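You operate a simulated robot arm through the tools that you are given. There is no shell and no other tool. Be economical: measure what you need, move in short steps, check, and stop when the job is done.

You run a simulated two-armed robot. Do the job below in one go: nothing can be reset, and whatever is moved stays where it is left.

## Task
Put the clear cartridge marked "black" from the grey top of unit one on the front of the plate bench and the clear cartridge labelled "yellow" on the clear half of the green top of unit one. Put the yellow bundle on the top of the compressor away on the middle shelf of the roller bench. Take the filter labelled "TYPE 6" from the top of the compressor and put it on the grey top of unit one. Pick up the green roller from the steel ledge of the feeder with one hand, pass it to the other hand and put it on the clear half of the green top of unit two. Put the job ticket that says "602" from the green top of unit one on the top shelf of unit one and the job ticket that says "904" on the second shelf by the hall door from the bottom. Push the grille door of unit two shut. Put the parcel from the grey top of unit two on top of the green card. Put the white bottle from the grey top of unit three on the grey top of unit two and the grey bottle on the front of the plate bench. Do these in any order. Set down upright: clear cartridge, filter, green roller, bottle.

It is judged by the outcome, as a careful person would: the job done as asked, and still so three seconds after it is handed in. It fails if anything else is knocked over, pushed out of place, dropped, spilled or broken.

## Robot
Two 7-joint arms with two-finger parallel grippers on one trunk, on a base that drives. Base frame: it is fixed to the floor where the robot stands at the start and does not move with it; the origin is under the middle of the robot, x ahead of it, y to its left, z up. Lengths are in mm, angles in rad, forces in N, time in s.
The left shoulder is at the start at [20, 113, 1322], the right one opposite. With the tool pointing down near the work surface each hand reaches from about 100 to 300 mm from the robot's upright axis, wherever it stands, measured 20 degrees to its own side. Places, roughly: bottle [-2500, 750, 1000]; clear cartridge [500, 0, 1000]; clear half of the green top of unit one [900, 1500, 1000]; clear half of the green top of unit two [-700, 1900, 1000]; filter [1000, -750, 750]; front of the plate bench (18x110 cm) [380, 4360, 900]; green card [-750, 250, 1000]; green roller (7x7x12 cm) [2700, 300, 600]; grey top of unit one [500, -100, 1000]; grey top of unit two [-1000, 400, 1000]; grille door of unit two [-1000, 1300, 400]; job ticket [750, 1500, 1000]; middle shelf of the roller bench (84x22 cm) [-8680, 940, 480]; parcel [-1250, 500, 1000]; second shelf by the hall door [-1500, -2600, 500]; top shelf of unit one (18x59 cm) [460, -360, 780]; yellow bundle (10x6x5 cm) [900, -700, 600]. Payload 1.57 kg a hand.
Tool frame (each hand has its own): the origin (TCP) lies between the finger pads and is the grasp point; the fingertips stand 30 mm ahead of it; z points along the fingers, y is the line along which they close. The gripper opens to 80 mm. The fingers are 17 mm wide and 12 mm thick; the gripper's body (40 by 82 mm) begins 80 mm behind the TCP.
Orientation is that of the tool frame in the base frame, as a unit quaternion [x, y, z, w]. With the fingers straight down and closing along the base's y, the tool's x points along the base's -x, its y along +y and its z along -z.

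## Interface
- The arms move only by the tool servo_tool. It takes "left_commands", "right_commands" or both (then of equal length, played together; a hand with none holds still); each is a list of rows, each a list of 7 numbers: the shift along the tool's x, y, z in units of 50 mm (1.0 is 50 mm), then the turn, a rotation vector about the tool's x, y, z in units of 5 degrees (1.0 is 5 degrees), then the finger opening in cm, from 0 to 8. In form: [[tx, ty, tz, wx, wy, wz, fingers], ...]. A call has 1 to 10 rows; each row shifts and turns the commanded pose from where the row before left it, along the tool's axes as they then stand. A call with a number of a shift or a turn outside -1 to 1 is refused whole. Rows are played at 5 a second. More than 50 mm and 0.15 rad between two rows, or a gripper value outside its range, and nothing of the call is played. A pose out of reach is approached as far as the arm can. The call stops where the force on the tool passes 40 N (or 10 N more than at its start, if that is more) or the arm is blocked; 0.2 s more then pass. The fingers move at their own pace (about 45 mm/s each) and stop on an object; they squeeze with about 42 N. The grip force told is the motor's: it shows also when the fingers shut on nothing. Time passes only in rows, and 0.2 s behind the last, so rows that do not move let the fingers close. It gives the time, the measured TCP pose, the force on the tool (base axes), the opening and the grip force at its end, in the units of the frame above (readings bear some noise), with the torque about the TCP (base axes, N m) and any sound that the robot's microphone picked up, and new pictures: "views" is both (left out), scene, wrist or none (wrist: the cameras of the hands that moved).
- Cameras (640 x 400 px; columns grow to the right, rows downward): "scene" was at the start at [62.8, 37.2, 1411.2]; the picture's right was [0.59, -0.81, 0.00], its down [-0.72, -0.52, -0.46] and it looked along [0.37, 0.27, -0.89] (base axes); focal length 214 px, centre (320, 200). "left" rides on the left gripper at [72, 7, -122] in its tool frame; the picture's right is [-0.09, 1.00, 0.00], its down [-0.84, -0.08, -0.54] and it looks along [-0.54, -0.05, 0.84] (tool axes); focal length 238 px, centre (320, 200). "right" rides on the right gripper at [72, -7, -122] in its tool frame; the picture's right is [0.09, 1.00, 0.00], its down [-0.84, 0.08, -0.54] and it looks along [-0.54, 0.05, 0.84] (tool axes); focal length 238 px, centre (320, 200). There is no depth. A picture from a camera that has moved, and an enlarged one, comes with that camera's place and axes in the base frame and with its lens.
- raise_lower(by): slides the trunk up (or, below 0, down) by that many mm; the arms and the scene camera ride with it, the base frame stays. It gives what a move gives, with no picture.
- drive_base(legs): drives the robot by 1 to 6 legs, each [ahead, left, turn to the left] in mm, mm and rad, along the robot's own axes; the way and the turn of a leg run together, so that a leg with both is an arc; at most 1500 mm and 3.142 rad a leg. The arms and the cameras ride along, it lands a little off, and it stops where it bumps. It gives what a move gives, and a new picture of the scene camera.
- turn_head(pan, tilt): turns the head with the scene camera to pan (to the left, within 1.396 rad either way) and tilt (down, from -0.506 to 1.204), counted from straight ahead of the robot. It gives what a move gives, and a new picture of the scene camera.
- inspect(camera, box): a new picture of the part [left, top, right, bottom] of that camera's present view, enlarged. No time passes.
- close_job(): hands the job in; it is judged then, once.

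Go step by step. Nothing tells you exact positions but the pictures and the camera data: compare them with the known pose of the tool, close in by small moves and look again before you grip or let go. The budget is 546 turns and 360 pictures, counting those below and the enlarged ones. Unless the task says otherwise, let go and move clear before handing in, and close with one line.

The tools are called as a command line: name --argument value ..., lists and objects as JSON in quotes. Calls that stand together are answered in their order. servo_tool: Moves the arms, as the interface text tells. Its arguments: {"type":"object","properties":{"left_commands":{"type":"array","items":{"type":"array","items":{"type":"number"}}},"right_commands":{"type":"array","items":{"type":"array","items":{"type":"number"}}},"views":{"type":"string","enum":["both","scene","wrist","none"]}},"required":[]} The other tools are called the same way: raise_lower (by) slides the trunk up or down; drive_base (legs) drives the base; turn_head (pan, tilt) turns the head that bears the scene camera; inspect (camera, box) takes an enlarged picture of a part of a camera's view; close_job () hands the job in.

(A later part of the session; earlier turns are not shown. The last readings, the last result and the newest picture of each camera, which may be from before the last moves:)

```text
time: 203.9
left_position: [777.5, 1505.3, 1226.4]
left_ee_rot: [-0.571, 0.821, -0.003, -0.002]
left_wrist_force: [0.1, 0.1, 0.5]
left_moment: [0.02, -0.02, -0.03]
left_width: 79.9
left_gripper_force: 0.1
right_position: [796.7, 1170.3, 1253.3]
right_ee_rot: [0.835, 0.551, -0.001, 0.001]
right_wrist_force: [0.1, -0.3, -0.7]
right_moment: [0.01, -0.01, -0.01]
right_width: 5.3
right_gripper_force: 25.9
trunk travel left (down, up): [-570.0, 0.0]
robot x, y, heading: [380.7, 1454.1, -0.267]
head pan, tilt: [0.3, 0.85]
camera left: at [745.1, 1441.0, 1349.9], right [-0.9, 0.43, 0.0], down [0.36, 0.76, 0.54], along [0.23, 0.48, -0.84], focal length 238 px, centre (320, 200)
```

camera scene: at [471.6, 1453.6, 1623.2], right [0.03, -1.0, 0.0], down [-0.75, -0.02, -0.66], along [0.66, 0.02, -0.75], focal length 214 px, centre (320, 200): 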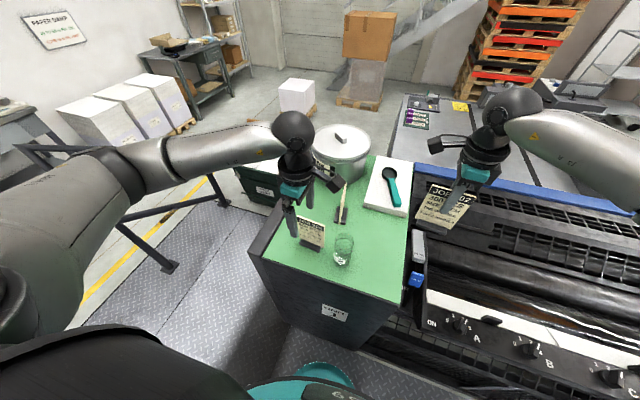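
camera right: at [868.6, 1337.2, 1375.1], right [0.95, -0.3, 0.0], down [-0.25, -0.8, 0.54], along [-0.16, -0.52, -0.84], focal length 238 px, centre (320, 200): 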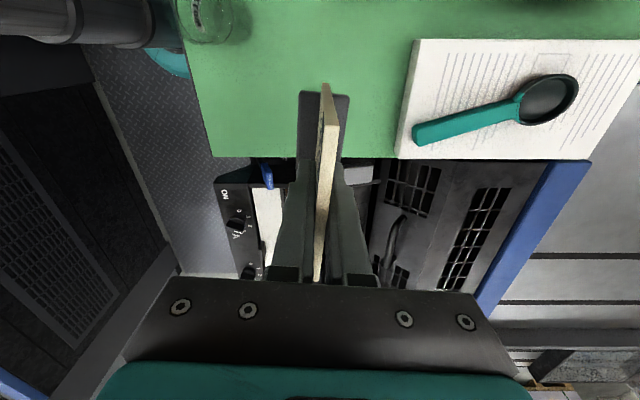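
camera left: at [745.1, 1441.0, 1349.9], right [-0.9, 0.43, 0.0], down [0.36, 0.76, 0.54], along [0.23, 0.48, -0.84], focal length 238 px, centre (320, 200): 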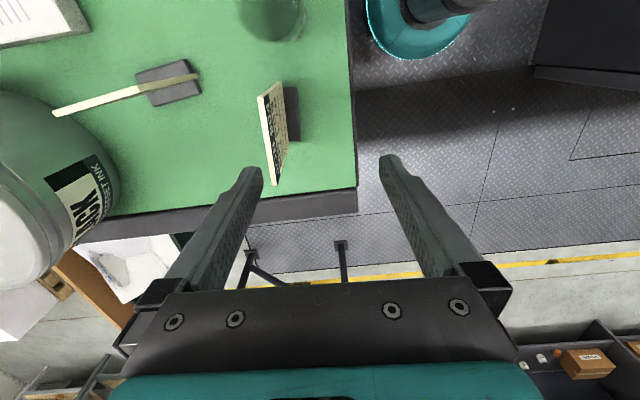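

servo_tool --left_commands '[[-0.1, -0.54, 0, 0, 0, 0, 8], [-0.1, -0.54, 0, 0, 0, 0, 8], [0, 0, 1, 0, 0, 0, 8], [0, 0, 0.3, 0, 0, 0, 8]]' --views "wrist"

```text
time: 204.9
left_position: [832.9, 1493.7, 1163.6]
left_ee_rot: [-0.571, 0.821, -0.002, -0.003]
left_wrist_force: [-0.2, -0.3, -0.4]
left_moment: [0.0, 0.01, 0.01]
left_width: 79.9
left_gripper_force: 0.0
right_position: [798.3, 1168.9, 1253.2]
right_ee_rot: [0.834, 0.551, 0.0, 0.001]
right_wrist_force: [-0.2, 0.1, -1.8]
right_moment: [0.01, -0.01, -0.02]
right_width: 5.2
right_gripper_force: 25.5
trunk travel left (down, up): [-570.0, 0.0]
robot x, y, heading: [384.2, 1456.2, -0.271]
head pan, tilt: [0.3, 0.85]
camera left: at [801.4, 1430.1, 1286.6], right [-0.9, 0.43, 0.0], down [0.36, 0.76, 0.54], along [0.23, 0.48, -0.84], focal length 238 px, centre (320, 200)
```

left: 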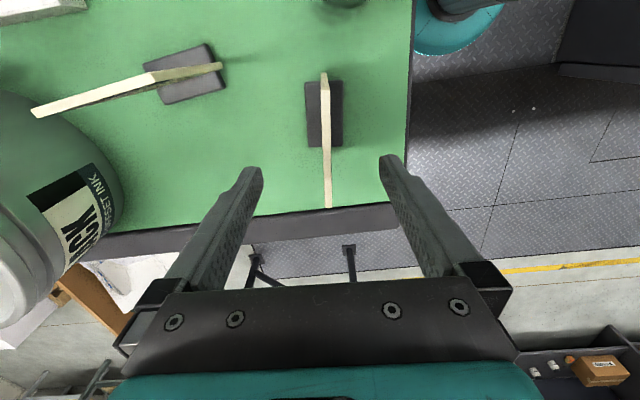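

servo_tool --left_commands '[[0, -0.03, 0.7, 0, 0, 0, 8], [0, 0, 0.7, 0, 0, 0, 8], [0, 0, 0, 0, 0, 0, 4], [0, 0, 0, 0, 0, 0, 1], [0, 0, 0, 0, 0, 0, 0], [0, 0, 0, 0, 0, 0, 0], [0, 0, 0, 0, 0, 0, 0], [0, 0, 0, 0, 0, 0, 0], [0, 0, -0.5, 0, 0, 0, 0], [0, 0, -1, 0, 0, 0, 0]]' --views "wrist"

servo_tool --left_commands '[[0, 0, -1, 0, 0, 0, 0], [0, 0, -0.8, 0, 0, 0, 0]]' --views "scene"

```text
time: 207.1
left_position: [832.2, 1491.5, 1167.8]
left_ee_rot: [-0.57, 0.821, -0.002, -0.002]
left_wrist_force: [0.0, 1.2, -1.5]
left_moment: [-0.03, -0.01, 0.05]
left_width: 5.3
left_gripper_force: 25.6
right_position: [798.1, 1168.9, 1253.5]
right_ee_rot: [0.835, 0.551, -0.001, 0.0]
right_wrist_force: [-0.8, -0.4, -1.4]
right_moment: [0.01, -0.02, 0.0]
right_width: 5.7
right_gripper_force: 25.6
trunk travel left (down, up): [-570.0, 0.0]
robot x, y, heading: [383.3, 1454.2, -0.271]
head pan, tilt: [0.3, 0.85]
camera left: at [802.2, 1427.3, 1290.5], right [-0.9, 0.43, 0.0], down [0.36, 0.76, 0.54], along [0.23, 0.48, -0.84], focal length 238 px, centre (320, 200)
```

left: 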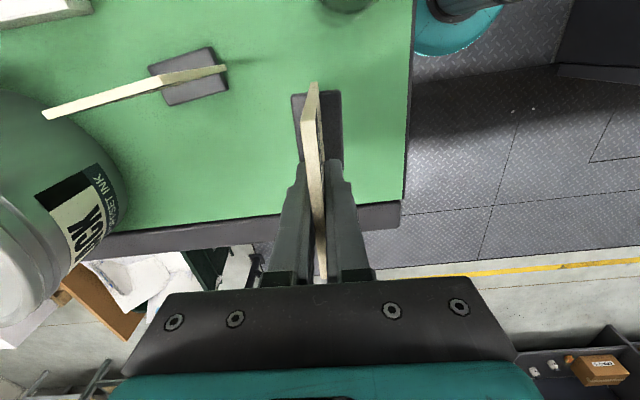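

```text
time: 207.7
left_position: [833.7, 1493.6, 1256.9]
left_ee_rot: [-0.57, 0.822, -0.002, -0.002]
left_wrist_force: [-0.4, 0.0, -1.0]
left_moment: [0.02, 0.0, -0.01]
left_width: 5.6
left_gripper_force: 25.7
right_position: [797.9, 1169.4, 1253.8]
right_ee_rot: [0.835, 0.551, -0.001, 0.0]
right_wrist_force: [-0.9, 0.2, -1.6]
right_moment: [0.0, 0.0, 0.0]
right_width: 5.4
right_gripper_force: 25.9
trunk travel left (down, up): [-570.0, 0.0]
robot x, y, heading: [380.4, 1456.1, -0.271]
head pan, tilt: [0.3, 0.85]
camera scene: at [471.3, 1453.5, 1623.2], right [0.03, -1.0, 0.0], down [-0.75, -0.02, -0.66], along [0.66, 0.02, -0.75], focal length 214 px, centre (320, 200)
```

scene: 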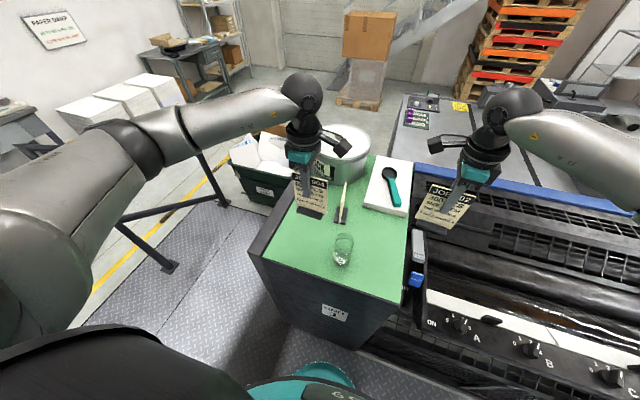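

Both tickets are held. I drive back along the aisle to the operator side of unit one to face its white shelf.

drive_base --legs '[[-240, 0, 0], [0, -1200, 0], [0, -1200, 0], [790, 0, 0], [0, 0, 1.571]]'

turn_head --pan -0.0 --tilt 0.8

```text
time: 228.6
left_position: [251.5, -557.8, 1256.5]
left_ee_rot: [0.985, -0.171, 0.003, 0.0]
left_wrist_force: [-0.6, -0.4, -0.4]
left_moment: [-0.02, 0.0, 0.02]
left_width: 5.8
left_gripper_force: 25.4
right_position: [574.8, -590.5, 1252.4]
right_ee_rot: [0.194, 0.981, 0.0, 0.0]
right_wrist_force: [0.0, -0.5, -0.3]
right_moment: [0.02, -0.04, -0.02]
right_width: 5.6
right_gripper_force: 25.6
trunk travel left (down, up): [-570.0, 0.0]
robot x, y, heading: [297.2, -1009.3, 1.311]
head pan, tilt: [0.3, 0.85]
camera scene: at [295.8, -922.2, 1623.2], right [1.0, 0.04, 0.0], down [0.03, -0.75, -0.66], along [-0.03, 0.66, -0.75], focal length 214 px, centre (320, 200)
```

scene: 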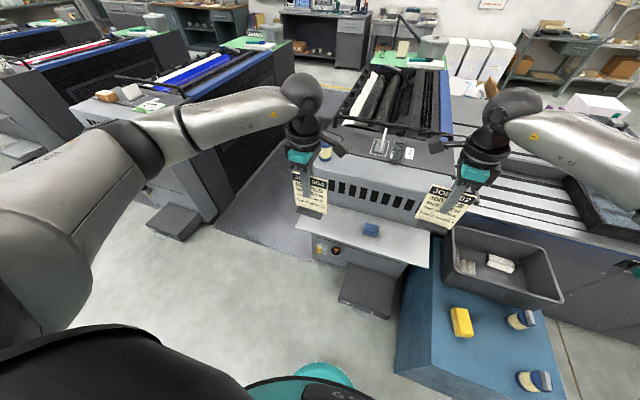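

```text
time: 229.4
left_position: [251.0, -558.8, 1257.8]
left_ee_rot: [0.985, -0.171, 0.004, 0.0]
left_wrist_force: [0.4, 0.1, -0.4]
left_moment: [0.03, -0.01, -0.02]
left_width: 5.5
left_gripper_force: 25.4
right_position: [575.4, -589.8, 1252.6]
right_ee_rot: [0.194, 0.981, 0.0, 0.001]
right_wrist_force: [0.0, 0.3, -0.9]
right_moment: [0.01, 0.01, 0.01]
right_width: 5.6
right_gripper_force: 25.7
trunk travel left (down, up): [-570.0, 0.0]
robot x, y, heading: [295.5, -1009.3, 1.308]
head pan, tilt: [0.0, 0.799]
camera scene: at [319.7, -922.3, 1627.2], right [0.97, -0.26, 0.0], down [-0.18, -0.69, -0.7], along [0.18, 0.67, -0.72], focal length 214 px, centre (320, 200)
```

scene: 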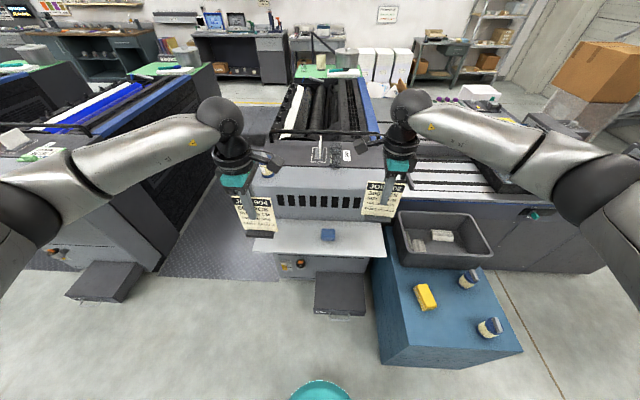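

drive_base --legs '[[0, 285, 0], [270, 0, 0]]'

raise_lower --by -120

servo_tool --right_commands '[[0, -0.9, 0, 0, 0, 0, 0], [0, -0.9, 0, 0, 0, 0, 0]]' --views "both"

```text
time: 232.9
left_position: [41.7, -223.5, 1256.7]
left_ee_rot: [0.985, -0.173, 0.002, 0.001]
left_wrist_force: [0.5, -0.1, -0.7]
left_moment: [0.0, 0.02, 0.0]
left_width: 5.6
left_gripper_force: 25.8
right_position: [367.2, -257.2, 1253.9]
right_ee_rot: [0.195, 0.981, -0.001, 0.001]
right_wrist_force: [-0.4, 0.4, -0.2]
right_moment: [0.01, -0.01, 0.05]
right_width: 5.4
right_gripper_force: 25.8
trunk travel left (down, up): [-570.0, 0.0]
robot x, y, heading: [85.7, -673.4, 1.307]
head pan, tilt: [0.0, 0.799]
camera scene: at [110.6, -588.2, 1627.2], right [0.97, -0.26, 0.0], down [-0.19, -0.69, -0.7], along [0.18, 0.67, -0.72], focal length 214 px, centre (320, 200)
```

scene: 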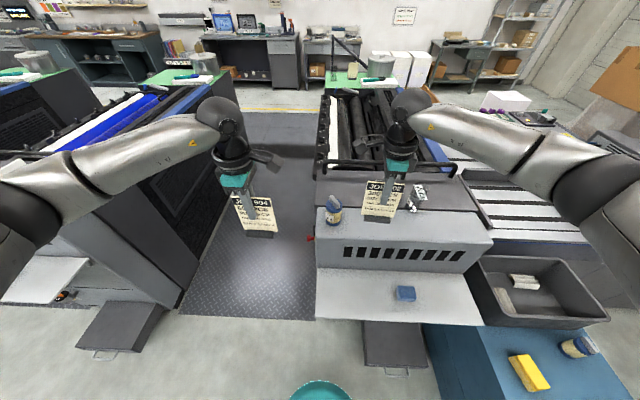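

```text
time: 234.4
left_position: [44.3, -225.0, 1138.1]
left_ee_rot: [0.985, -0.173, 0.003, 0.0]
left_wrist_force: [0.4, 0.3, -0.2]
left_moment: [0.01, 0.01, 0.0]
left_width: 5.7
left_gripper_force: 25.6
right_position: [367.0, -257.9, 1132.3]
right_ee_rot: [0.195, 0.981, -0.001, 0.001]
right_wrist_force: [0.4, -0.2, -0.3]
right_moment: [-0.01, 0.02, 0.01]
right_width: 5.5
right_gripper_force: 25.9
trunk travel left (down, up): [-450.0, 120.0]
robot x, y, heading: [84.9, -674.4, 1.307]
head pan, tilt: [0.0, 0.799]
```

```text
time: 235.0
left_position: [43.7, -224.1, 1137.8]
left_ee_rot: [0.985, -0.173, 0.003, 0.0]
left_wrist_force: [-0.8, 0.4, -1.5]
left_moment: [-0.01, 0.0, 0.04]
left_width: 5.2
left_gripper_force: 25.9
right_position: [332.1, -342.3, 1133.4]
right_ee_rot: [0.196, 0.981, 0.0, 0.0]
right_wrist_force: [-0.1, -0.4, -1.0]
right_moment: [0.01, 0.01, 0.01]
right_width: 5.0
right_gripper_force: 25.8
trunk travel left (down, up): [-450.0, 120.0]
robot x, y, heading: [83.4, -676.5, 1.308]
head pan, tilt: [0.0, 0.799]
camera scene: at [110.4, -589.3, 1507.3], right [0.97, -0.26, 0.0], down [-0.19, -0.69, -0.7], along [0.18, 0.67, -0.72], focal length 214 px, centre (320, 200)
camera right: at [264.8, -321.2, 1254.6], right [0.3, 0.95, 0.0], down [0.8, -0.25, 0.54], along [0.52, -0.16, -0.84], focal length 238 px, centre (320, 200)
```

scene: 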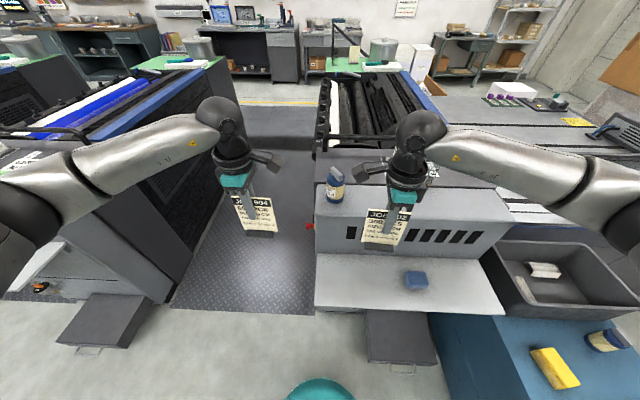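
right: 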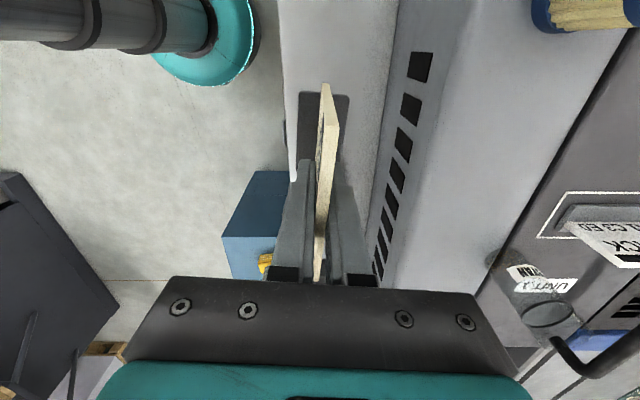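

servo_tool --right_commands '[[0, 0, 1, 0, 0, 0, 0], [0, 0, 1, 0, 0, 0, 0], [0, 0, 1, 0, 0, 0, 0], [0, 0, 0.8, 0, 0, 0, 0]]' --views "both"

```text
time: 236.0
left_position: [42.4, -224.6, 1136.8]
left_ee_rot: [0.985, -0.173, 0.003, 0.001]
left_wrist_force: [0.4, 0.3, -0.4]
left_moment: [-0.01, 0.03, -0.02]
left_width: 5.5
left_gripper_force: 25.2
right_position: [331.7, -341.8, 941.7]
right_ee_rot: [0.196, 0.981, 0.0, 0.001]
right_wrist_force: [0.2, -0.9, -0.5]
right_moment: [-0.01, -0.01, 0.02]
right_width: 5.5
right_gripper_force: 25.5
trunk travel left (down, up): [-450.0, 120.0]
robot x, y, heading: [89.2, -677.1, 1.306]
head pan, tilt: [0.0, 0.799]
camera scene: at [110.4, -588.6, 1507.2], right [0.97, -0.26, 0.0], down [-0.19, -0.69, -0.7], along [0.18, 0.67, -0.72], focal length 214 px, centre (320, 200)
camera right: at [264.5, -320.9, 1063.2], right [0.3, 0.95, 0.0], down [0.8, -0.25, 0.54], along [0.52, -0.16, -0.84], focal length 238 px, centre (320, 200)
```

scene: 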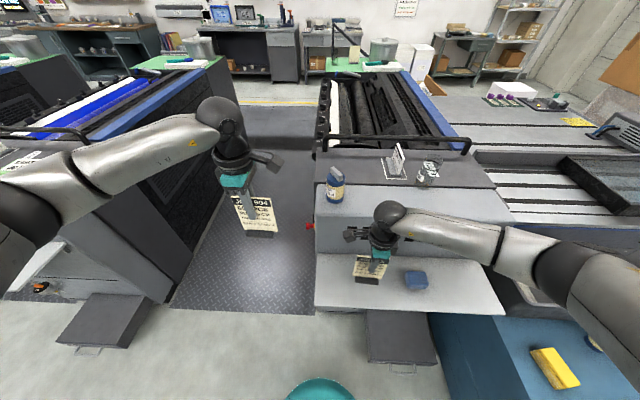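
right: 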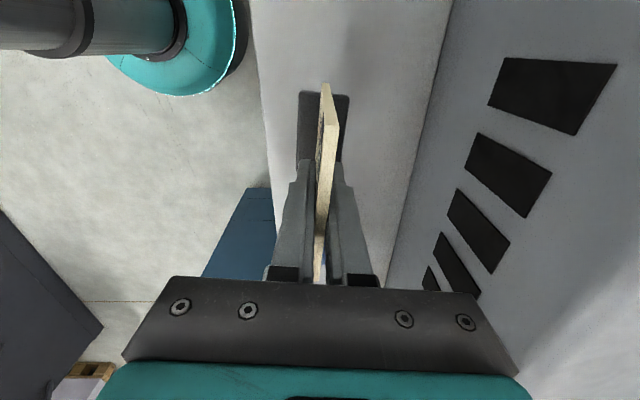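

servo_tool --right_commands '[[0, 0.25, 0.4, 0, 0, 0, 0], [0, 0, 0.2, 0, 0, 0, 0], [0, 0, 0.08, 0, 0, 0, 0], [0, 0, 0.06, 0, 0, 0, 0], [0, 0, 0.06, 0, 0, 0, 0], [0, 0, 0.06, 0, 0, 0, 0], [0, 0, 0.06, 0, 0, 0, 0], [0, 0, 0.06, 0, 0, 0, 0]]' --views "wrist"

```text
time: 237.8
left_position: [42.3, -224.4, 1137.3]
left_ee_rot: [0.985, -0.173, 0.002, 0.0]
left_wrist_force: [0.2, 0.3, -0.6]
left_moment: [-0.01, -0.02, -0.01]
left_width: 5.7
left_gripper_force: 25.7
right_position: [337.1, -328.9, 894.0]
right_ee_rot: [0.195, 0.981, 0.0, 0.0]
right_wrist_force: [-0.2, -0.2, -0.7]
right_moment: [0.02, 0.04, 0.01]
right_width: 5.6
right_gripper_force: 25.7
trunk travel left (down, up): [-450.0, 120.0]
robot x, y, heading: [87.4, -676.4, 1.305]
head pan, tilt: [0.0, 0.799]
camera right: at [270.1, -309.3, 1014.8], right [0.3, 0.96, 0.0], down [0.8, -0.25, 0.54], along [0.52, -0.16, -0.84], focal length 238 px, centre (320, 200)
```

right: 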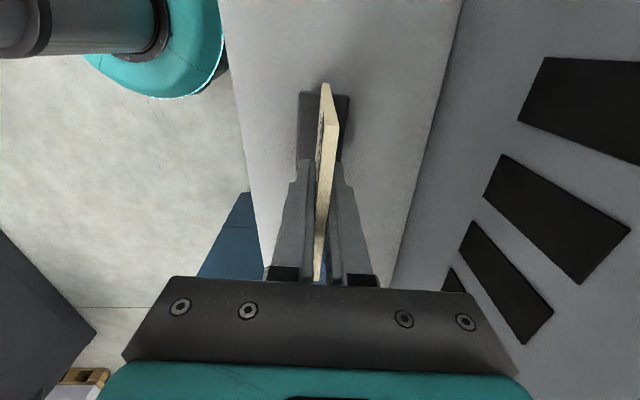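

servo_tool --right_commands '[[0, 0, 0.08, 0, 0, 0, 0], [0, 0, 0.08, 0, 0, 0, 0], [0, 0, 0.08, 0, 0, 0, 0], [0, 0, 0.08, 0, 0, 0, 0], [0, 0, 0.08, 0, 0, 0, 0], [0, 0, 0.08, 0, 0, 0, 0]]' --views "wrist"

```text
time: 239.2
left_position: [42.9, -226.2, 1138.6]
left_ee_rot: [0.985, -0.172, 0.002, 0.0]
left_wrist_force: [0.5, -0.1, -0.7]
left_moment: [0.02, -0.01, -0.02]
left_width: 5.3
left_gripper_force: 26.0
right_position: [336.6, -329.2, 871.3]
right_ee_rot: [0.196, 0.981, 0.001, 0.001]
right_wrist_force: [0.4, -5.2, 20.2]
right_moment: [-0.48, 0.22, 0.3]
right_width: 5.7
right_gripper_force: 25.9
trunk travel left (down, up): [-450.0, 120.0]
robot x, y, heading: [84.8, -674.7, 1.305]
head pan, tilt: [0.0, 0.799]
camera right: at [269.6, -309.2, 993.4], right [0.3, 0.96, 0.0], down [0.8, -0.25, 0.54], along [0.52, -0.16, -0.84], focal length 238 px, centre (320, 200)
```

right: 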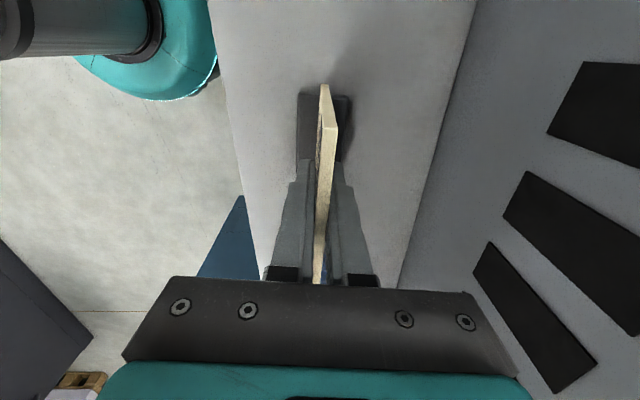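

servo_tool --right_commands '[[0, 0, -0.04, 0, 0, 0, 0], [0, 0, 0, 0, 0, 0, 2], [0, 0, 0, 0, 0, 0, 5], [0, 0, 0, 0, 0, 0, 5], [0, 0, -0.6, 0, 0, 0, 5], [0, 0, -0.9, 0, 0, 0, 5], [0, 0, -1, 0, 0, 0, 5], [0, 0, -1, 0, 0, 0, 5], [0, 0, -1, 0, 0, 0, 5]]' --views "both"

```text
time: 241.2
left_position: [42.6, -224.9, 1136.6]
left_ee_rot: [0.985, -0.172, 0.003, 0.0]
left_wrist_force: [-0.8, 0.6, -0.9]
left_moment: [0.0, 0.03, 0.0]
left_width: 5.4
left_gripper_force: 25.4
right_position: [334.9, -329.8, 1096.7]
right_ee_rot: [0.194, 0.981, -0.001, 0.0]
right_wrist_force: [0.5, -0.4, -0.4]
right_moment: [0.03, -0.01, -0.03]
right_width: 50.0
right_gripper_force: 0.0
trunk travel left (down, up): [-450.0, 120.0]
robot x, y, heading: [90.0, -672.7, 1.307]
head pan, tilt: [0.0, 0.799]
camera scene: at [110.3, -589.0, 1507.2], right [0.97, -0.26, 0.0], down [-0.19, -0.69, -0.7], along [0.18, 0.67, -0.72], focal length 214 px, centre (320, 200)
camera right: at [268.4, -308.7, 1218.9], right [0.3, 0.96, 0.0], down [0.8, -0.25, 0.54], along [0.52, -0.16, -0.84], focal length 238 px, centre (320, 200)
```

scene: 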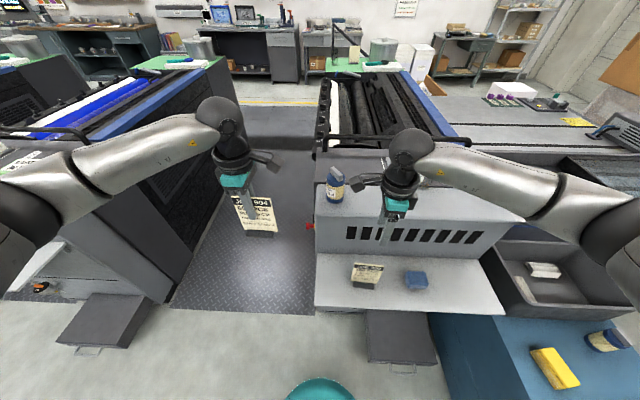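
right: 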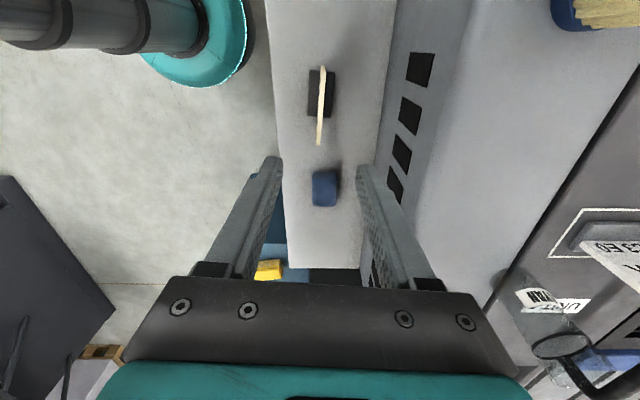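

602 stands on the shelf. While here, I'll fetch the yellow bundle with the right hand: back off, straighten the hand, and go to the compressor's front.

servo_tool --right_commands '[[0, 0, 0, 0, 0, -1, 8], [0, 0, 0, 0, 0, -1, 8], [0, 0, 0, 0, 0, -1, 8], [0, 0, 0, 0, 0, -1, 8], [0, 0, 0, 0, 0, -1, 8], [0, 0, 0, 0, 0, -1, 8], [0, 0, 0, 0, 0, -1, 8], [0, 0, 0, 0, 0, -1, 8], [0, 0, 0, 0, 0, -1, 8], [0, 0, 0, 0, 0, -1, 8]]' --views "none"

servo_tool --right_commands '[[0, 0, 0, 0, 0, -1, 8], [0, 0, 0, 0, 0, -1, 8], [0, 0, 0, 0, 0, -1, 8], [0, 0, 0, 0, 0, -1, 8], [0, 0, 0, 0, 0, -1, 8], [0, 0, 0, 0, 0, -1, 8], [0, 0, 0, 0, 0, -1, 8], [0, 0, 0, 0, 0, -1, 8], [0, 0, 0, 0, 0, -1, 8], [0, 0, 0, 0, 0, -0.5, 8]]' --views "none"

drive_base --legs '[[-280, 0, 0], [0, -600, 0]]'

turn_head --pan -0.2 --tilt 0.9

```text
time: 243.4
left_position: [43.4, -224.1, 1137.9]
left_ee_rot: [0.985, -0.173, 0.004, -0.001]
left_wrist_force: [0.8, -0.3, -2.1]
left_moment: [-0.05, -0.01, 0.03]
left_width: 5.5
left_gripper_force: 25.7
right_position: [336.8, -331.2, 1097.5]
right_ee_rot: [-0.239, 0.971, -0.001, 0.0]
right_wrist_force: [-0.5, -0.4, -0.2]
right_moment: [-0.02, 0.02, -0.01]
right_width: 79.7
right_gripper_force: 0.1
trunk travel left (down, up): [-450.0, 120.0]
robot x, y, heading: [88.1, -675.3, 1.306]
head pan, tilt: [0.0, 0.799]
```

```text
time: 245.6
left_position: [44.0, -225.6, 1137.5]
left_ee_rot: [0.985, -0.173, 0.002, -0.001]
left_wrist_force: [-0.3, -0.2, -2.4]
left_moment: [0.0, 0.03, -0.01]
left_width: 5.5
left_gripper_force: 26.1
right_position: [336.9, -329.5, 1096.8]
right_ee_rot: [-0.609, 0.793, -0.001, 0.001]
right_wrist_force: [0.3, -0.3, 0.3]
right_moment: [0.01, 0.0, 0.01]
right_width: 80.0
right_gripper_force: 0.0
trunk travel left (down, up): [-450.0, 120.0]
robot x, y, heading: [87.6, -674.4, 1.302]
head pan, tilt: [0.0, 0.799]
```

```text
time: 250.5
left_position: [540.1, -650.1, 1138.4]
left_ee_rot: [0.986, -0.17, 0.003, -0.001]
left_wrist_force: [0.4, 0.0, -1.1]
left_moment: [0.0, 0.02, -0.01]
left_width: 5.4
left_gripper_force: 25.7
right_position: [834.9, -753.3, 1096.6]
right_ee_rot: [-0.611, 0.792, -0.001, 0.001]
right_wrist_force: [-0.1, -0.6, -0.5]
right_moment: [0.03, 0.0, 0.0]
right_width: 79.8
right_gripper_force: 0.0
trunk travel left (down, up): [-450.0, 120.0]
robot x, y, heading: [585.0, -1100.0, 1.31]
head pan, tilt: [0.0, 0.799]
camera scene: at [609.5, -1013.5, 1507.2], right [0.97, -0.25, 0.0], down [-0.18, -0.69, -0.7], along [0.18, 0.67, -0.72], focal length 214 px, centre (320, 200)
```

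scene: 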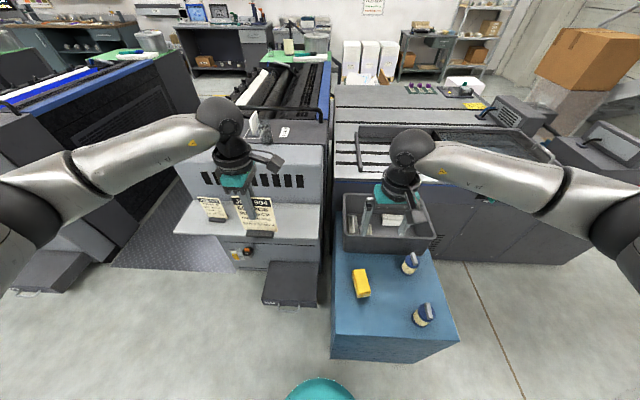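

```text
time: 251.3
left_position: [539.3, -650.0, 1138.2]
left_ee_rot: [0.986, -0.169, 0.003, -0.001]
left_wrist_force: [0.1, 0.1, -0.6]
left_moment: [-0.01, -0.01, 0.0]
left_width: 5.3
left_gripper_force: 25.1
right_position: [833.2, -753.3, 1097.1]
right_ee_rot: [-0.61, 0.792, 0.0, 0.0]
right_wrist_force: [0.9, 0.2, 0.0]
right_moment: [0.03, -0.01, 0.01]
right_width: 79.6
right_gripper_force: 0.1
trunk travel left (down, up): [-450.0, 120.0]
robot x, y, heading: [586.2, -1099.3, 1.316]
head pan, tilt: [-0.201, 0.901]
camera scene: at [621.7, -1023.6, 1499.3], right [0.9, -0.44, 0.0], down [-0.35, -0.7, -0.62], along [0.27, 0.56, -0.78], focal length 214 px, centre (320, 200)
```

scene: 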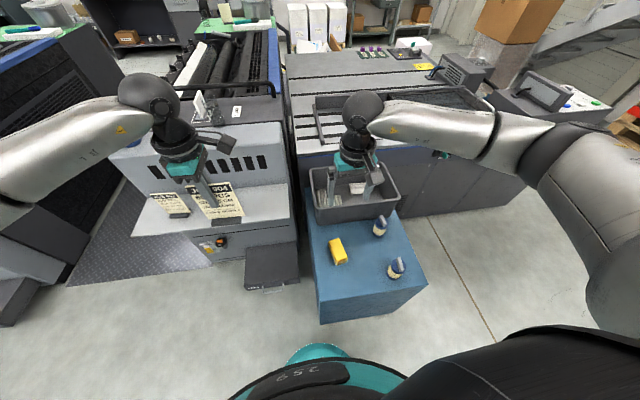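

raise_lower --by -300

servo_tool --right_commands '[[-0.67, -0.2, 0, 0, 0, 0, 8], [-0.66, -0.2, 0, 0, 0, 0, 8]]' --views "wrist"

```text
time: 254.3
left_position: [538.7, -649.5, 837.2]
left_ee_rot: [0.985, -0.17, 0.003, 0.0]
left_wrist_force: [-0.4, -0.5, -0.5]
left_moment: [0.01, -0.01, -0.02]
left_width: 5.4
left_gripper_force: 25.1
right_position: [835.0, -753.6, 798.2]
right_ee_rot: [-0.611, 0.792, -0.001, 0.001]
right_wrist_force: [0.5, 0.7, 0.6]
right_moment: [0.0, 0.04, -0.03]
right_width: 79.9
right_gripper_force: 0.0
trunk travel left (down, up): [-150.0, 420.0]
robot x, y, heading: [585.0, -1099.0, 1.313]
head pan, tilt: [-0.201, 0.901]
```

```text
time: 254.9
left_position: [539.5, -648.7, 837.3]
left_ee_rot: [0.985, -0.17, 0.003, -0.001]
left_wrist_force: [0.1, 0.4, -0.1]
left_moment: [0.0, 0.0, 0.03]
left_width: 5.6
left_gripper_force: 25.9
right_position: [871.6, -693.1, 798.3]
right_ee_rot: [-0.61, 0.793, -0.001, 0.001]
right_wrist_force: [-0.2, -0.1, 0.1]
right_moment: [0.0, -0.03, 0.0]
right_width: 80.2
right_gripper_force: 0.0
trunk travel left (down, up): [-150.0, 420.0]
robot x, y, heading: [586.8, -1103.8, 1.312]
head pan, tilt: [-0.201, 0.901]
camera right: at [860.6, -765.8, 920.3], right [-0.99, 0.16, 0.0], down [0.14, 0.83, 0.54], along [0.09, 0.53, -0.84], focal length 238 px, centre (320, 200)
```

right: 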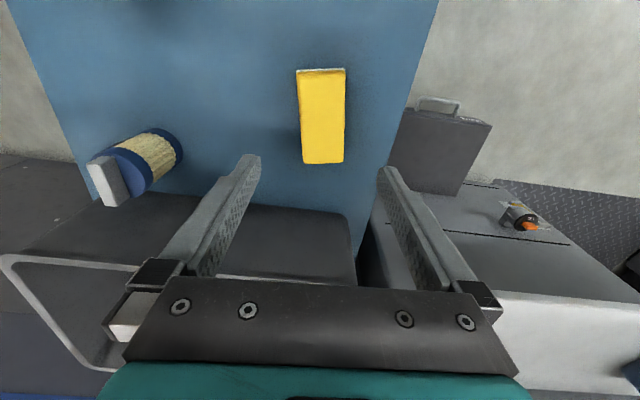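

servo_tool --right_commands '[[0.19, 0, 0.9, 0, 0, 0, 8], [0, 0, 1, 0, 0, 0, 8], [0, 0, 0.8, 0, 0, 0, 8]]' --views "wrist"

```text
time: 255.7
left_position: [538.9, -649.8, 837.5]
left_ee_rot: [0.986, -0.169, 0.002, 0.0]
left_wrist_force: [-0.1, 0.1, -0.9]
left_moment: [-0.01, -0.01, 0.01]
left_width: 5.4
left_gripper_force: 25.5
right_position: [870.9, -702.9, 662.2]
right_ee_rot: [-0.611, 0.792, -0.001, 0.001]
right_wrist_force: [-0.1, -0.3, 0.0]
right_moment: [0.0, -0.01, -0.03]
right_width: 80.1
right_gripper_force: 0.0
trunk travel left (down, up): [-150.0, 420.0]
robot x, y, heading: [584.3, -1100.1, 1.313]
head pan, tilt: [-0.201, 0.901]
camera right: at [860.8, -776.4, 783.9], right [-0.99, 0.16, 0.0], down [0.14, 0.83, 0.54], along [0.09, 0.53, -0.84], focal length 238 px, centre (320, 200)
```

right: 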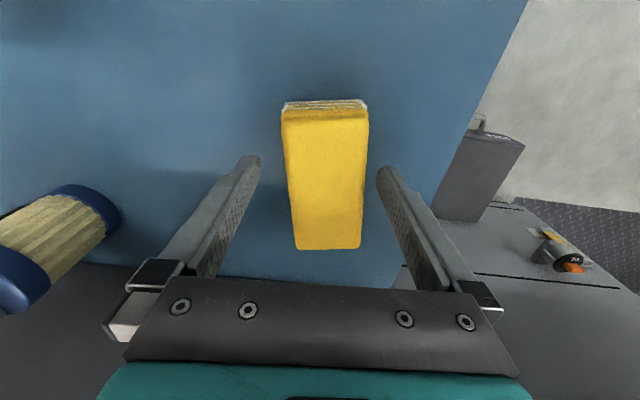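

servo_tool --right_commands '[[0, -0.05, 0.25, 0, 0, 0, 8], [0, 0, 0.2, 0, 0, 0, 8], [0, 0, 0, 0, 0, 0, 5], [0, 0, 0, 0, 0, 0, 2], [0, 0, 0, 0, 0, 0, 0], [0, 0, 0, 0, 0, 0, 0], [0, 0, 0, 0, 0, 0, 0], [0, 0, -0.4, 0, 0, 0, 0]]' --views "wrist"

```text
time: 257.5
left_position: [539.0, -648.7, 837.4]
left_ee_rot: [0.986, -0.169, 0.003, 0.0]
left_wrist_force: [-0.8, 0.0, -0.4]
left_moment: [-0.03, 0.0, -0.02]
left_width: 5.7
left_gripper_force: 25.6
right_position: [870.7, -704.5, 658.3]
right_ee_rot: [-0.611, 0.791, -0.001, 0.001]
right_wrist_force: [1.5, -0.4, 0.1]
right_moment: [-0.05, 0.0, -0.03]
right_width: 51.9
right_gripper_force: 41.5
trunk travel left (down, up): [-150.0, 420.0]
robot x, y, heading: [587.0, -1102.3, 1.311]
head pan, tilt: [-0.201, 0.901]
camera right: at [860.9, -775.9, 780.5], right [-0.99, 0.16, 0.0], down [0.14, 0.83, 0.54], along [0.09, 0.53, -0.84], focal length 238 px, centre (320, 200)
```

right: 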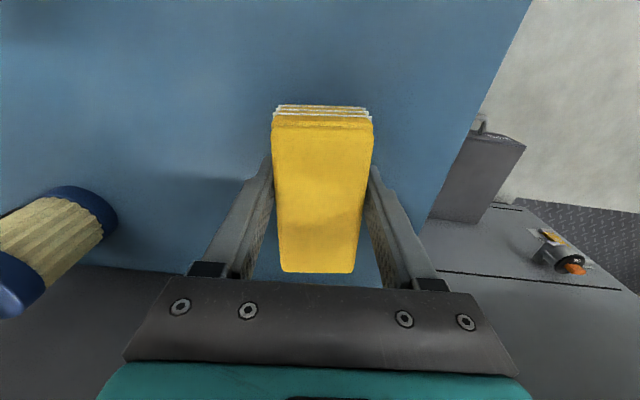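

The bundle is gripped. I lift, back away, turn and head for the rack by the hall door.

servo_tool --right_commands '[[0, 0, -1, 0, 0, 0, 0], [0, 0, -1, 0, 0, 0, 0], [0, 0, -1, 0, 0, 0, 0]]' --views "none"

drive_base --legs '[[-280, 0, 0], [0, 0, 2.1], [1300, 0, 0]]'

turn_head --pan 0.6 --tilt 0.4

```text
time: 258.3
left_position: [539.6, -649.1, 836.2]
left_ee_rot: [0.986, -0.169, 0.003, -0.001]
left_wrist_force: [0.5, 0.0, -1.0]
left_moment: [-0.04, -0.01, 0.03]
left_width: 5.4
left_gripper_force: 25.7
right_position: [870.0, -703.5, 811.5]
right_ee_rot: [-0.611, 0.792, -0.001, 0.0]
right_wrist_force: [-0.7, 0.0, -1.0]
right_moment: [-0.01, -0.02, 0.03]
right_width: 51.9
right_gripper_force: 41.9
trunk travel left (down, up): [-150.0, 420.0]
robot x, y, heading: [585.6, -1098.9, 1.307]
head pan, tilt: [-0.201, 0.901]
```

```text
time: 271.3
left_position: [-1126.6, -1909.8, 836.7]
left_ee_rot: [0.658, 0.753, 0.002, -0.003]
left_wrist_force: [-0.8, -0.2, -0.7]
left_moment: [0.01, 0.01, 0.0]
left_width: 5.4
left_gripper_force: 25.8
right_position: [-1230.6, -1591.1, 810.9]
right_ee_rot: [0.994, 0.11, 0.0, 0.0]
right_wrist_force: [-0.1, -0.2, -1.0]
right_moment: [0.0, -0.02, 0.0]
right_width: 51.4
right_gripper_force: 42.1
trunk travel left (down, up): [-150.0, 420.0]
robot x, y, heading: [-746.3, -1663.7, -2.925]
head pan, tilt: [-0.201, 0.901]
camera scene: at [-830.7, -1666.1, 1199.3], right [-0.02, 1.0, 0.0], down [0.78, 0.01, -0.62], along [-0.62, -0.01, -0.78], focal length 214 px, centre (320, 200)
```

scene: 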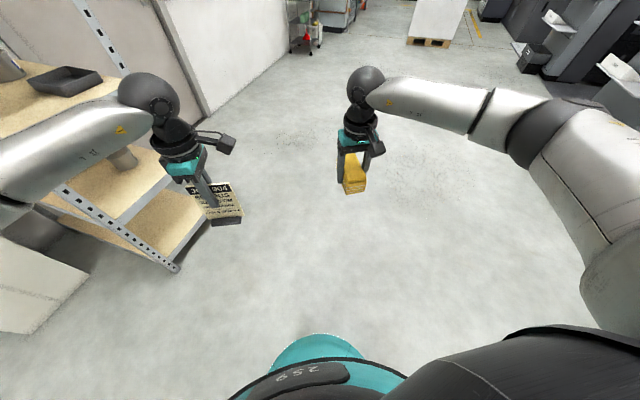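

```text
time: 272.4
left_position: [-1125.4, -1909.9, 837.3]
left_ee_rot: [0.657, 0.753, 0.0, -0.003]
left_wrist_force: [0.4, -0.2, -0.6]
left_moment: [0.01, 0.02, 0.02]
left_width: 5.6
left_gripper_force: 25.5
right_position: [-1229.9, -1589.9, 809.5]
right_ee_rot: [0.994, 0.11, 0.0, 0.0]
right_wrist_force: [-0.6, -0.1, -2.0]
right_moment: [-0.02, 0.0, 0.01]
right_width: 51.3
right_gripper_force: 42.2
trunk travel left (down, up): [-150.0, 420.0]
robot x, y, heading: [-741.7, -1663.2, -2.919]
head pan, tilt: [0.6, 0.4]
camera scene: at [-818.4, -1732.3, 1242.3], right [-0.73, 0.68, 0.0], down [0.27, 0.28, -0.92], along [-0.63, -0.67, -0.39], focal length 214 px, centre (320, 200)
```

scene: 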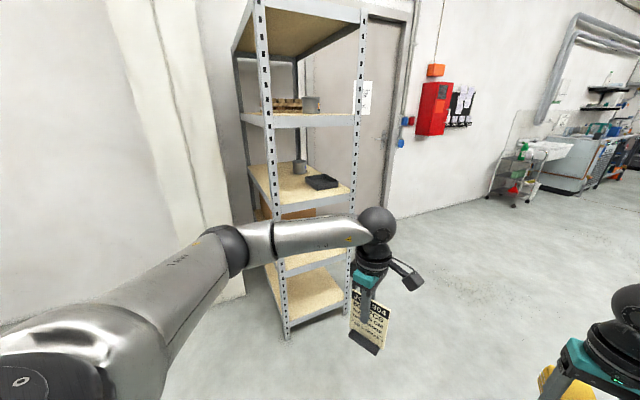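

The rack by the hall door is ahead: five boards, second from the bottom partly holds a cardboard box. I position squarely in front to see it.

drive_base --legs '[[690, -20, 0], [0, 0, 1.2]]'

turn_head --pan 0.0 --tilt 0.6

```text
time: 279.2
left_position: [-1354.9, -2239.4, 837.9]
left_ee_rot: [0.132, 0.991, 0.0, -0.003]
left_wrist_force: [0.1, 0.9, -1.1]
left_moment: [0.01, -0.02, 0.0]
left_width: 5.8
left_gripper_force: 25.9
right_position: [-1688.9, -2212.3, 811.0]
right_ee_rot: [0.768, 0.64, -0.001, -0.001]
right_wrist_force: [-0.6, -0.9, -0.8]
right_moment: [0.02, 0.05, -0.01]
right_width: 51.3
right_gripper_force: 42.0
trunk travel left (down, up): [-150.0, 420.0]
robot x, y, heading: [-1435.0, -1792.7, -1.75]
head pan, tilt: [0.6, 0.4]
camera scene: at [-1396.8, -1888.0, 1242.3], right [-0.91, -0.41, 0.0], down [-0.16, 0.36, -0.92], along [0.37, -0.84, -0.39], focal length 214 px, centre (320, 200)
```

scene: 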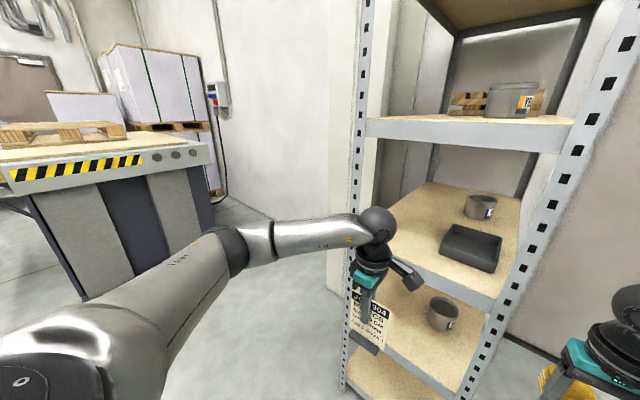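

```text
time: 280.2
left_position: [-1356.1, -2239.1, 836.7]
left_ee_rot: [0.132, 0.991, 0.0, -0.003]
left_wrist_force: [0.1, 0.4, -0.5]
left_moment: [0.0, 0.0, -0.01]
left_width: 5.6
left_gripper_force: 25.7
right_position: [-1688.8, -2211.6, 810.4]
right_ee_rot: [0.768, 0.64, -0.001, -0.001]
right_wrist_force: [0.0, 0.4, -1.8]
right_moment: [0.05, 0.0, -0.02]
right_width: 51.1
right_gripper_force: 42.2
trunk travel left (down, up): [-150.0, 420.0]
robot x, y, heading: [-1434.8, -1788.5, -1.752]
head pan, tilt: [0.0, 0.6]
camera scene: at [-1450.4, -1890.3, 1224.1], right [-0.98, 0.18, 0.0], down [0.1, 0.56, -0.83], along [-0.15, -0.81, -0.56], focal length 214 px, centre (320, 200)
```

scene: 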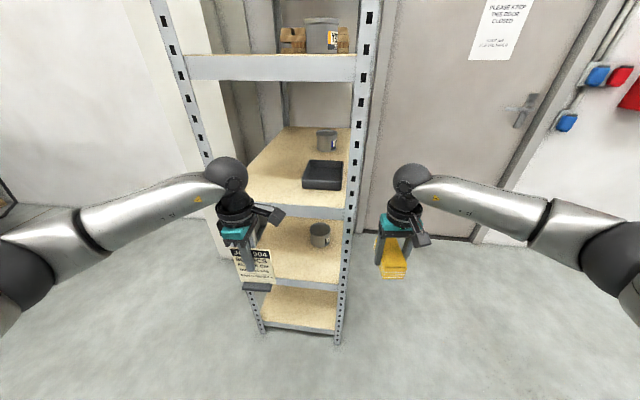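

Second shelf (z≈450) has room at its front left. Since the space is low, I'll turn the ticket hand to point forward (ticket flat) and pull the right hand back.

servo_tool --left_commands '[[0, 0, 0, 1, 0, 0, 0], [0, 0, 0, 1, 0, 0, 0], [0, 0, 0, 1, 0, 0, 0], [0, 0, 0, 1, 0, 0, 0], [0, 0, 0, 1, 0, 0, 0], [0, 0, 0, 1, 0, 0, 0], [0, 0, 0, 1, 0, 0, 0], [0, 0, 0, 1, 0, 0, 0], [0, 0, 0, 1, 0, 0, 0]]' --right_commands '[[0.9, 0, 0, 0, 0, 0, 0], [0.9, 0, 0, 0, 0, 0, 0], [0.9, 0, 0, 0, 0, 0, 0], [0, -0.8, 0, 0, 0, 0, 0], [0, -0.8, 0, 0, 0, 0, 0], [0, 0, 0, 0, 0, 0, 0], [0, 0, 0, 0, 0, 0, 0], [0, 0, 0, 0, 0, 0, 0], [0, 0, 0, 0, 0, 0, 0]]' --views "none"

servo_tool --left_commands '[[0, 0, 0, 1, 0, 0, 0], [0, 0, 0, 1, 0, 0, 0], [0, 0, 0, 1, 0, 0, 0], [0, 0, 0, 1, 0, 0, 0], [0, 0, 0, 1, 0, 0, 0], [0, 0, 0, 1, 0, 0, 0], [0, 0, 0, 1, 0, 0, 0], [0, 0, 0, 1, 0, 0, 0], [0, 0, 0, 1, 0, 0, 0]]' --views "both"

```text
time: 282.2
left_position: [-1353.5, -2238.1, 838.2]
left_ee_rot: [0.121, 0.915, -0.381, -0.054]
left_wrist_force: [-0.3, -0.2, -0.7]
left_moment: [0.05, -0.03, 0.01]
left_width: 5.6
left_gripper_force: 25.6
right_position: [-1744.1, -2062.4, 812.2]
right_ee_rot: [0.768, 0.64, 0.0, -0.001]
right_wrist_force: [0.9, -0.8, -2.2]
right_moment: [0.01, 0.0, -0.01]
right_width: 51.2
right_gripper_force: 41.8
trunk travel left (down, up): [-150.0, 420.0]
robot x, y, heading: [-1432.3, -1793.2, -1.756]
head pan, tilt: [0.0, 0.6]
```

```text
time: 284.2
left_position: [-1344.8, -2242.8, 841.4]
left_ee_rot: [0.119, 0.9, -0.416, -0.059]
left_wrist_force: [-0.6, -0.3, 0.1]
left_moment: [0.03, -0.01, 0.01]
left_width: 5.6
left_gripper_force: 25.6
left hand out of reach, approached as far as the arm can: row 1, 2, 3, 4, 5, 6, 7, 8, 9
right_position: [-1744.2, -2061.8, 811.3]
right_ee_rot: [0.768, 0.641, 0.0, -0.001]
right_wrist_force: [-0.4, 0.5, -1.4]
right_moment: [0.02, -0.01, -0.01]
right_width: 50.9
right_gripper_force: 42.0
trunk travel left (down, up): [-150.0, 420.0]
robot x, y, heading: [-1437.2, -1795.5, -1.748]
head pan, tilt: [0.0, 0.6]
camera scene: at [-1450.5, -1890.2, 1224.1], right [-0.98, 0.18, 0.0], down [0.1, 0.56, -0.83], along [-0.15, -0.81, -0.57], focal length 214 px, centre (320, 200)
camera left: at [-1389.0, -2129.3, 915.7], right [0.25, 0.6, -0.76], down [0.91, 0.13, 0.4], along [0.34, -0.79, -0.51], focal length 238 px, centre (320, 200)
```

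scene: 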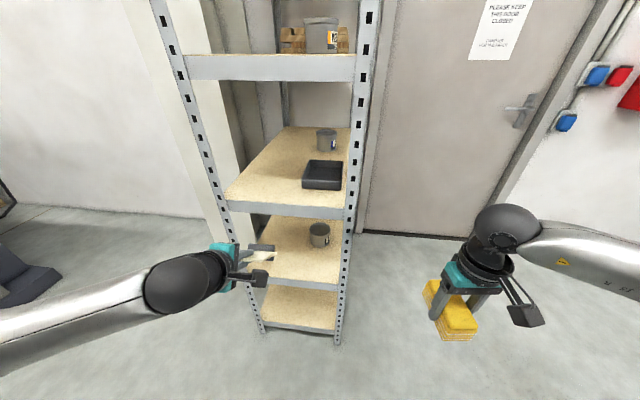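
left: 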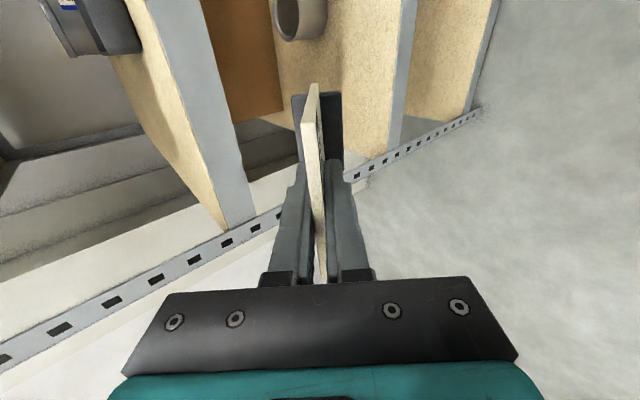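

The wrist stops at ~50° pitch; a 25° lean is enough to reach under the third shelf. I ease it back to 25°, align with the rack and lower the trunk.

servo_tool --left_commands '[[0, 0, 0, -1, 0, 0, 0], [0, 0, 0, -1, 0, 0, 0], [0, 0, 0, -1, 0, 0, 0], [0, 0, 0, -1, 0, 0, 0], [0, 0, 0, -1, 0, 0, 0]]' --views "none"

drive_base --legs '[[0, 0, -0.121], [100, 75, 0]]'

raise_lower --by -150

turn_head --pan 0.2 --tilt 0.7

```text
time: 285.4
left_position: [-1347.3, -2243.5, 840.9]
left_ee_rot: [0.131, 0.968, -0.211, -0.031]
left_wrist_force: [0.6, 0.1, -0.4]
left_moment: [0.0, -0.01, 0.03]
left_width: 5.6
left_gripper_force: 25.6
right_position: [-1743.6, -2063.0, 812.3]
right_ee_rot: [0.768, 0.641, 0.0, -0.001]
right_wrist_force: [-1.0, -0.6, -1.0]
right_moment: [0.05, -0.01, -0.01]
right_width: 51.2
right_gripper_force: 41.7
trunk travel left (down, up): [-150.0, 420.0]
robot x, y, heading: [-1435.6, -1794.2, -1.752]
head pan, tilt: [0.0, 0.6]
```

```text
time: 287.2
left_position: [-1359.7, -2368.2, 840.5]
left_ee_rot: [0.189, 0.958, -0.209, -0.045]
left_wrist_force: [0.2, 0.4, -0.6]
left_moment: [-0.01, -0.04, -0.01]
left_width: 5.6
left_gripper_force: 26.2
right_position: [-1732.8, -2139.8, 812.2]
right_ee_rot: [0.806, 0.592, 0.0, -0.001]
right_wrist_force: [-0.4, -0.3, -1.1]
right_moment: [0.03, -0.01, -0.03]
right_width: 51.2
right_gripper_force: 42.0
trunk travel left (down, up): [-150.0, 420.0]
robot x, y, heading: [-1392.5, -1907.7, -1.874]
head pan, tilt: [0.0, 0.6]
camera scene: at [-1419.9, -2005.3, 1224.1], right [-0.95, 0.3, 0.0], down [0.17, 0.54, -0.82], along [-0.25, -0.79, -0.57], focal length 214 px, centre (320, 200)
```

scene: 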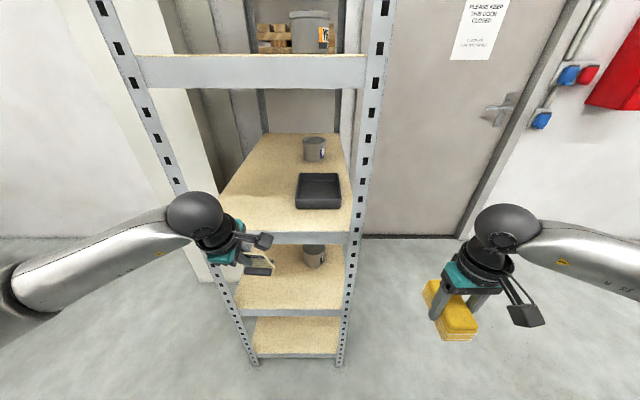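

```text
time: 288.9
left_position: [-1359.4, -2369.2, 691.4]
left_ee_rot: [0.189, 0.958, -0.209, -0.046]
left_wrist_force: [-0.3, -0.4, -0.6]
left_moment: [0.01, 0.01, -0.02]
left_width: 5.4
left_gripper_force: 26.2
right_position: [-1732.6, -2139.7, 663.0]
right_ee_rot: [0.806, 0.592, -0.001, 0.0]
right_wrist_force: [0.2, 0.4, -1.9]
right_moment: [0.04, 0.02, 0.02]
right_width: 51.2
right_gripper_force: 41.8
trunk travel left (down, up): [0.0, 570.0]
robot x, y, heading: [-1393.5, -1910.1, -1.879]
head pan, tilt: [0.0, 0.6]
```

```text
time: 289.7
left_position: [-1360.4, -2368.4, 688.8]
left_ee_rot: [0.189, 0.958, -0.21, -0.045]
left_wrist_force: [-0.4, 0.5, -0.9]
left_moment: [0.04, 0.01, -0.01]
left_width: 5.4
left_gripper_force: 25.5
right_position: [-1732.0, -2140.5, 661.6]
right_ee_rot: [0.806, 0.592, 0.0, -0.001]
right_wrist_force: [0.4, 0.5, -2.1]
right_moment: [0.04, 0.04, 0.0]
right_width: 51.1
right_gripper_force: 42.1
trunk travel left (down, up): [0.0, 570.0]
robot x, y, heading: [-1387.8, -1908.1, -1.876]
head pan, tilt: [0.201, 0.7]
camera scene: at [-1402.4, -2005.2, 1065.5], right [-0.99, 0.1, 0.0], down [0.07, 0.64, -0.77], along [-0.08, -0.76, -0.64], focal length 214 px, centre (320, 200)
```

scene: 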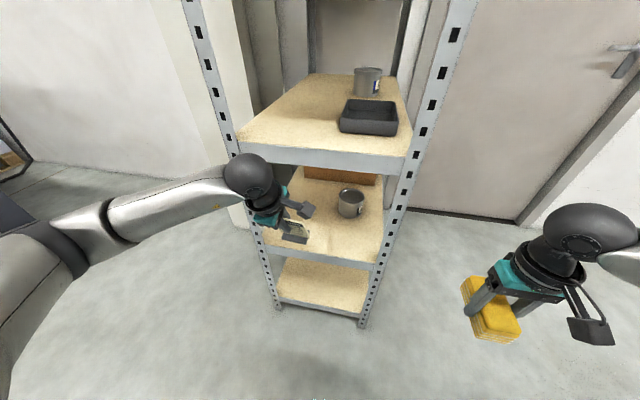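

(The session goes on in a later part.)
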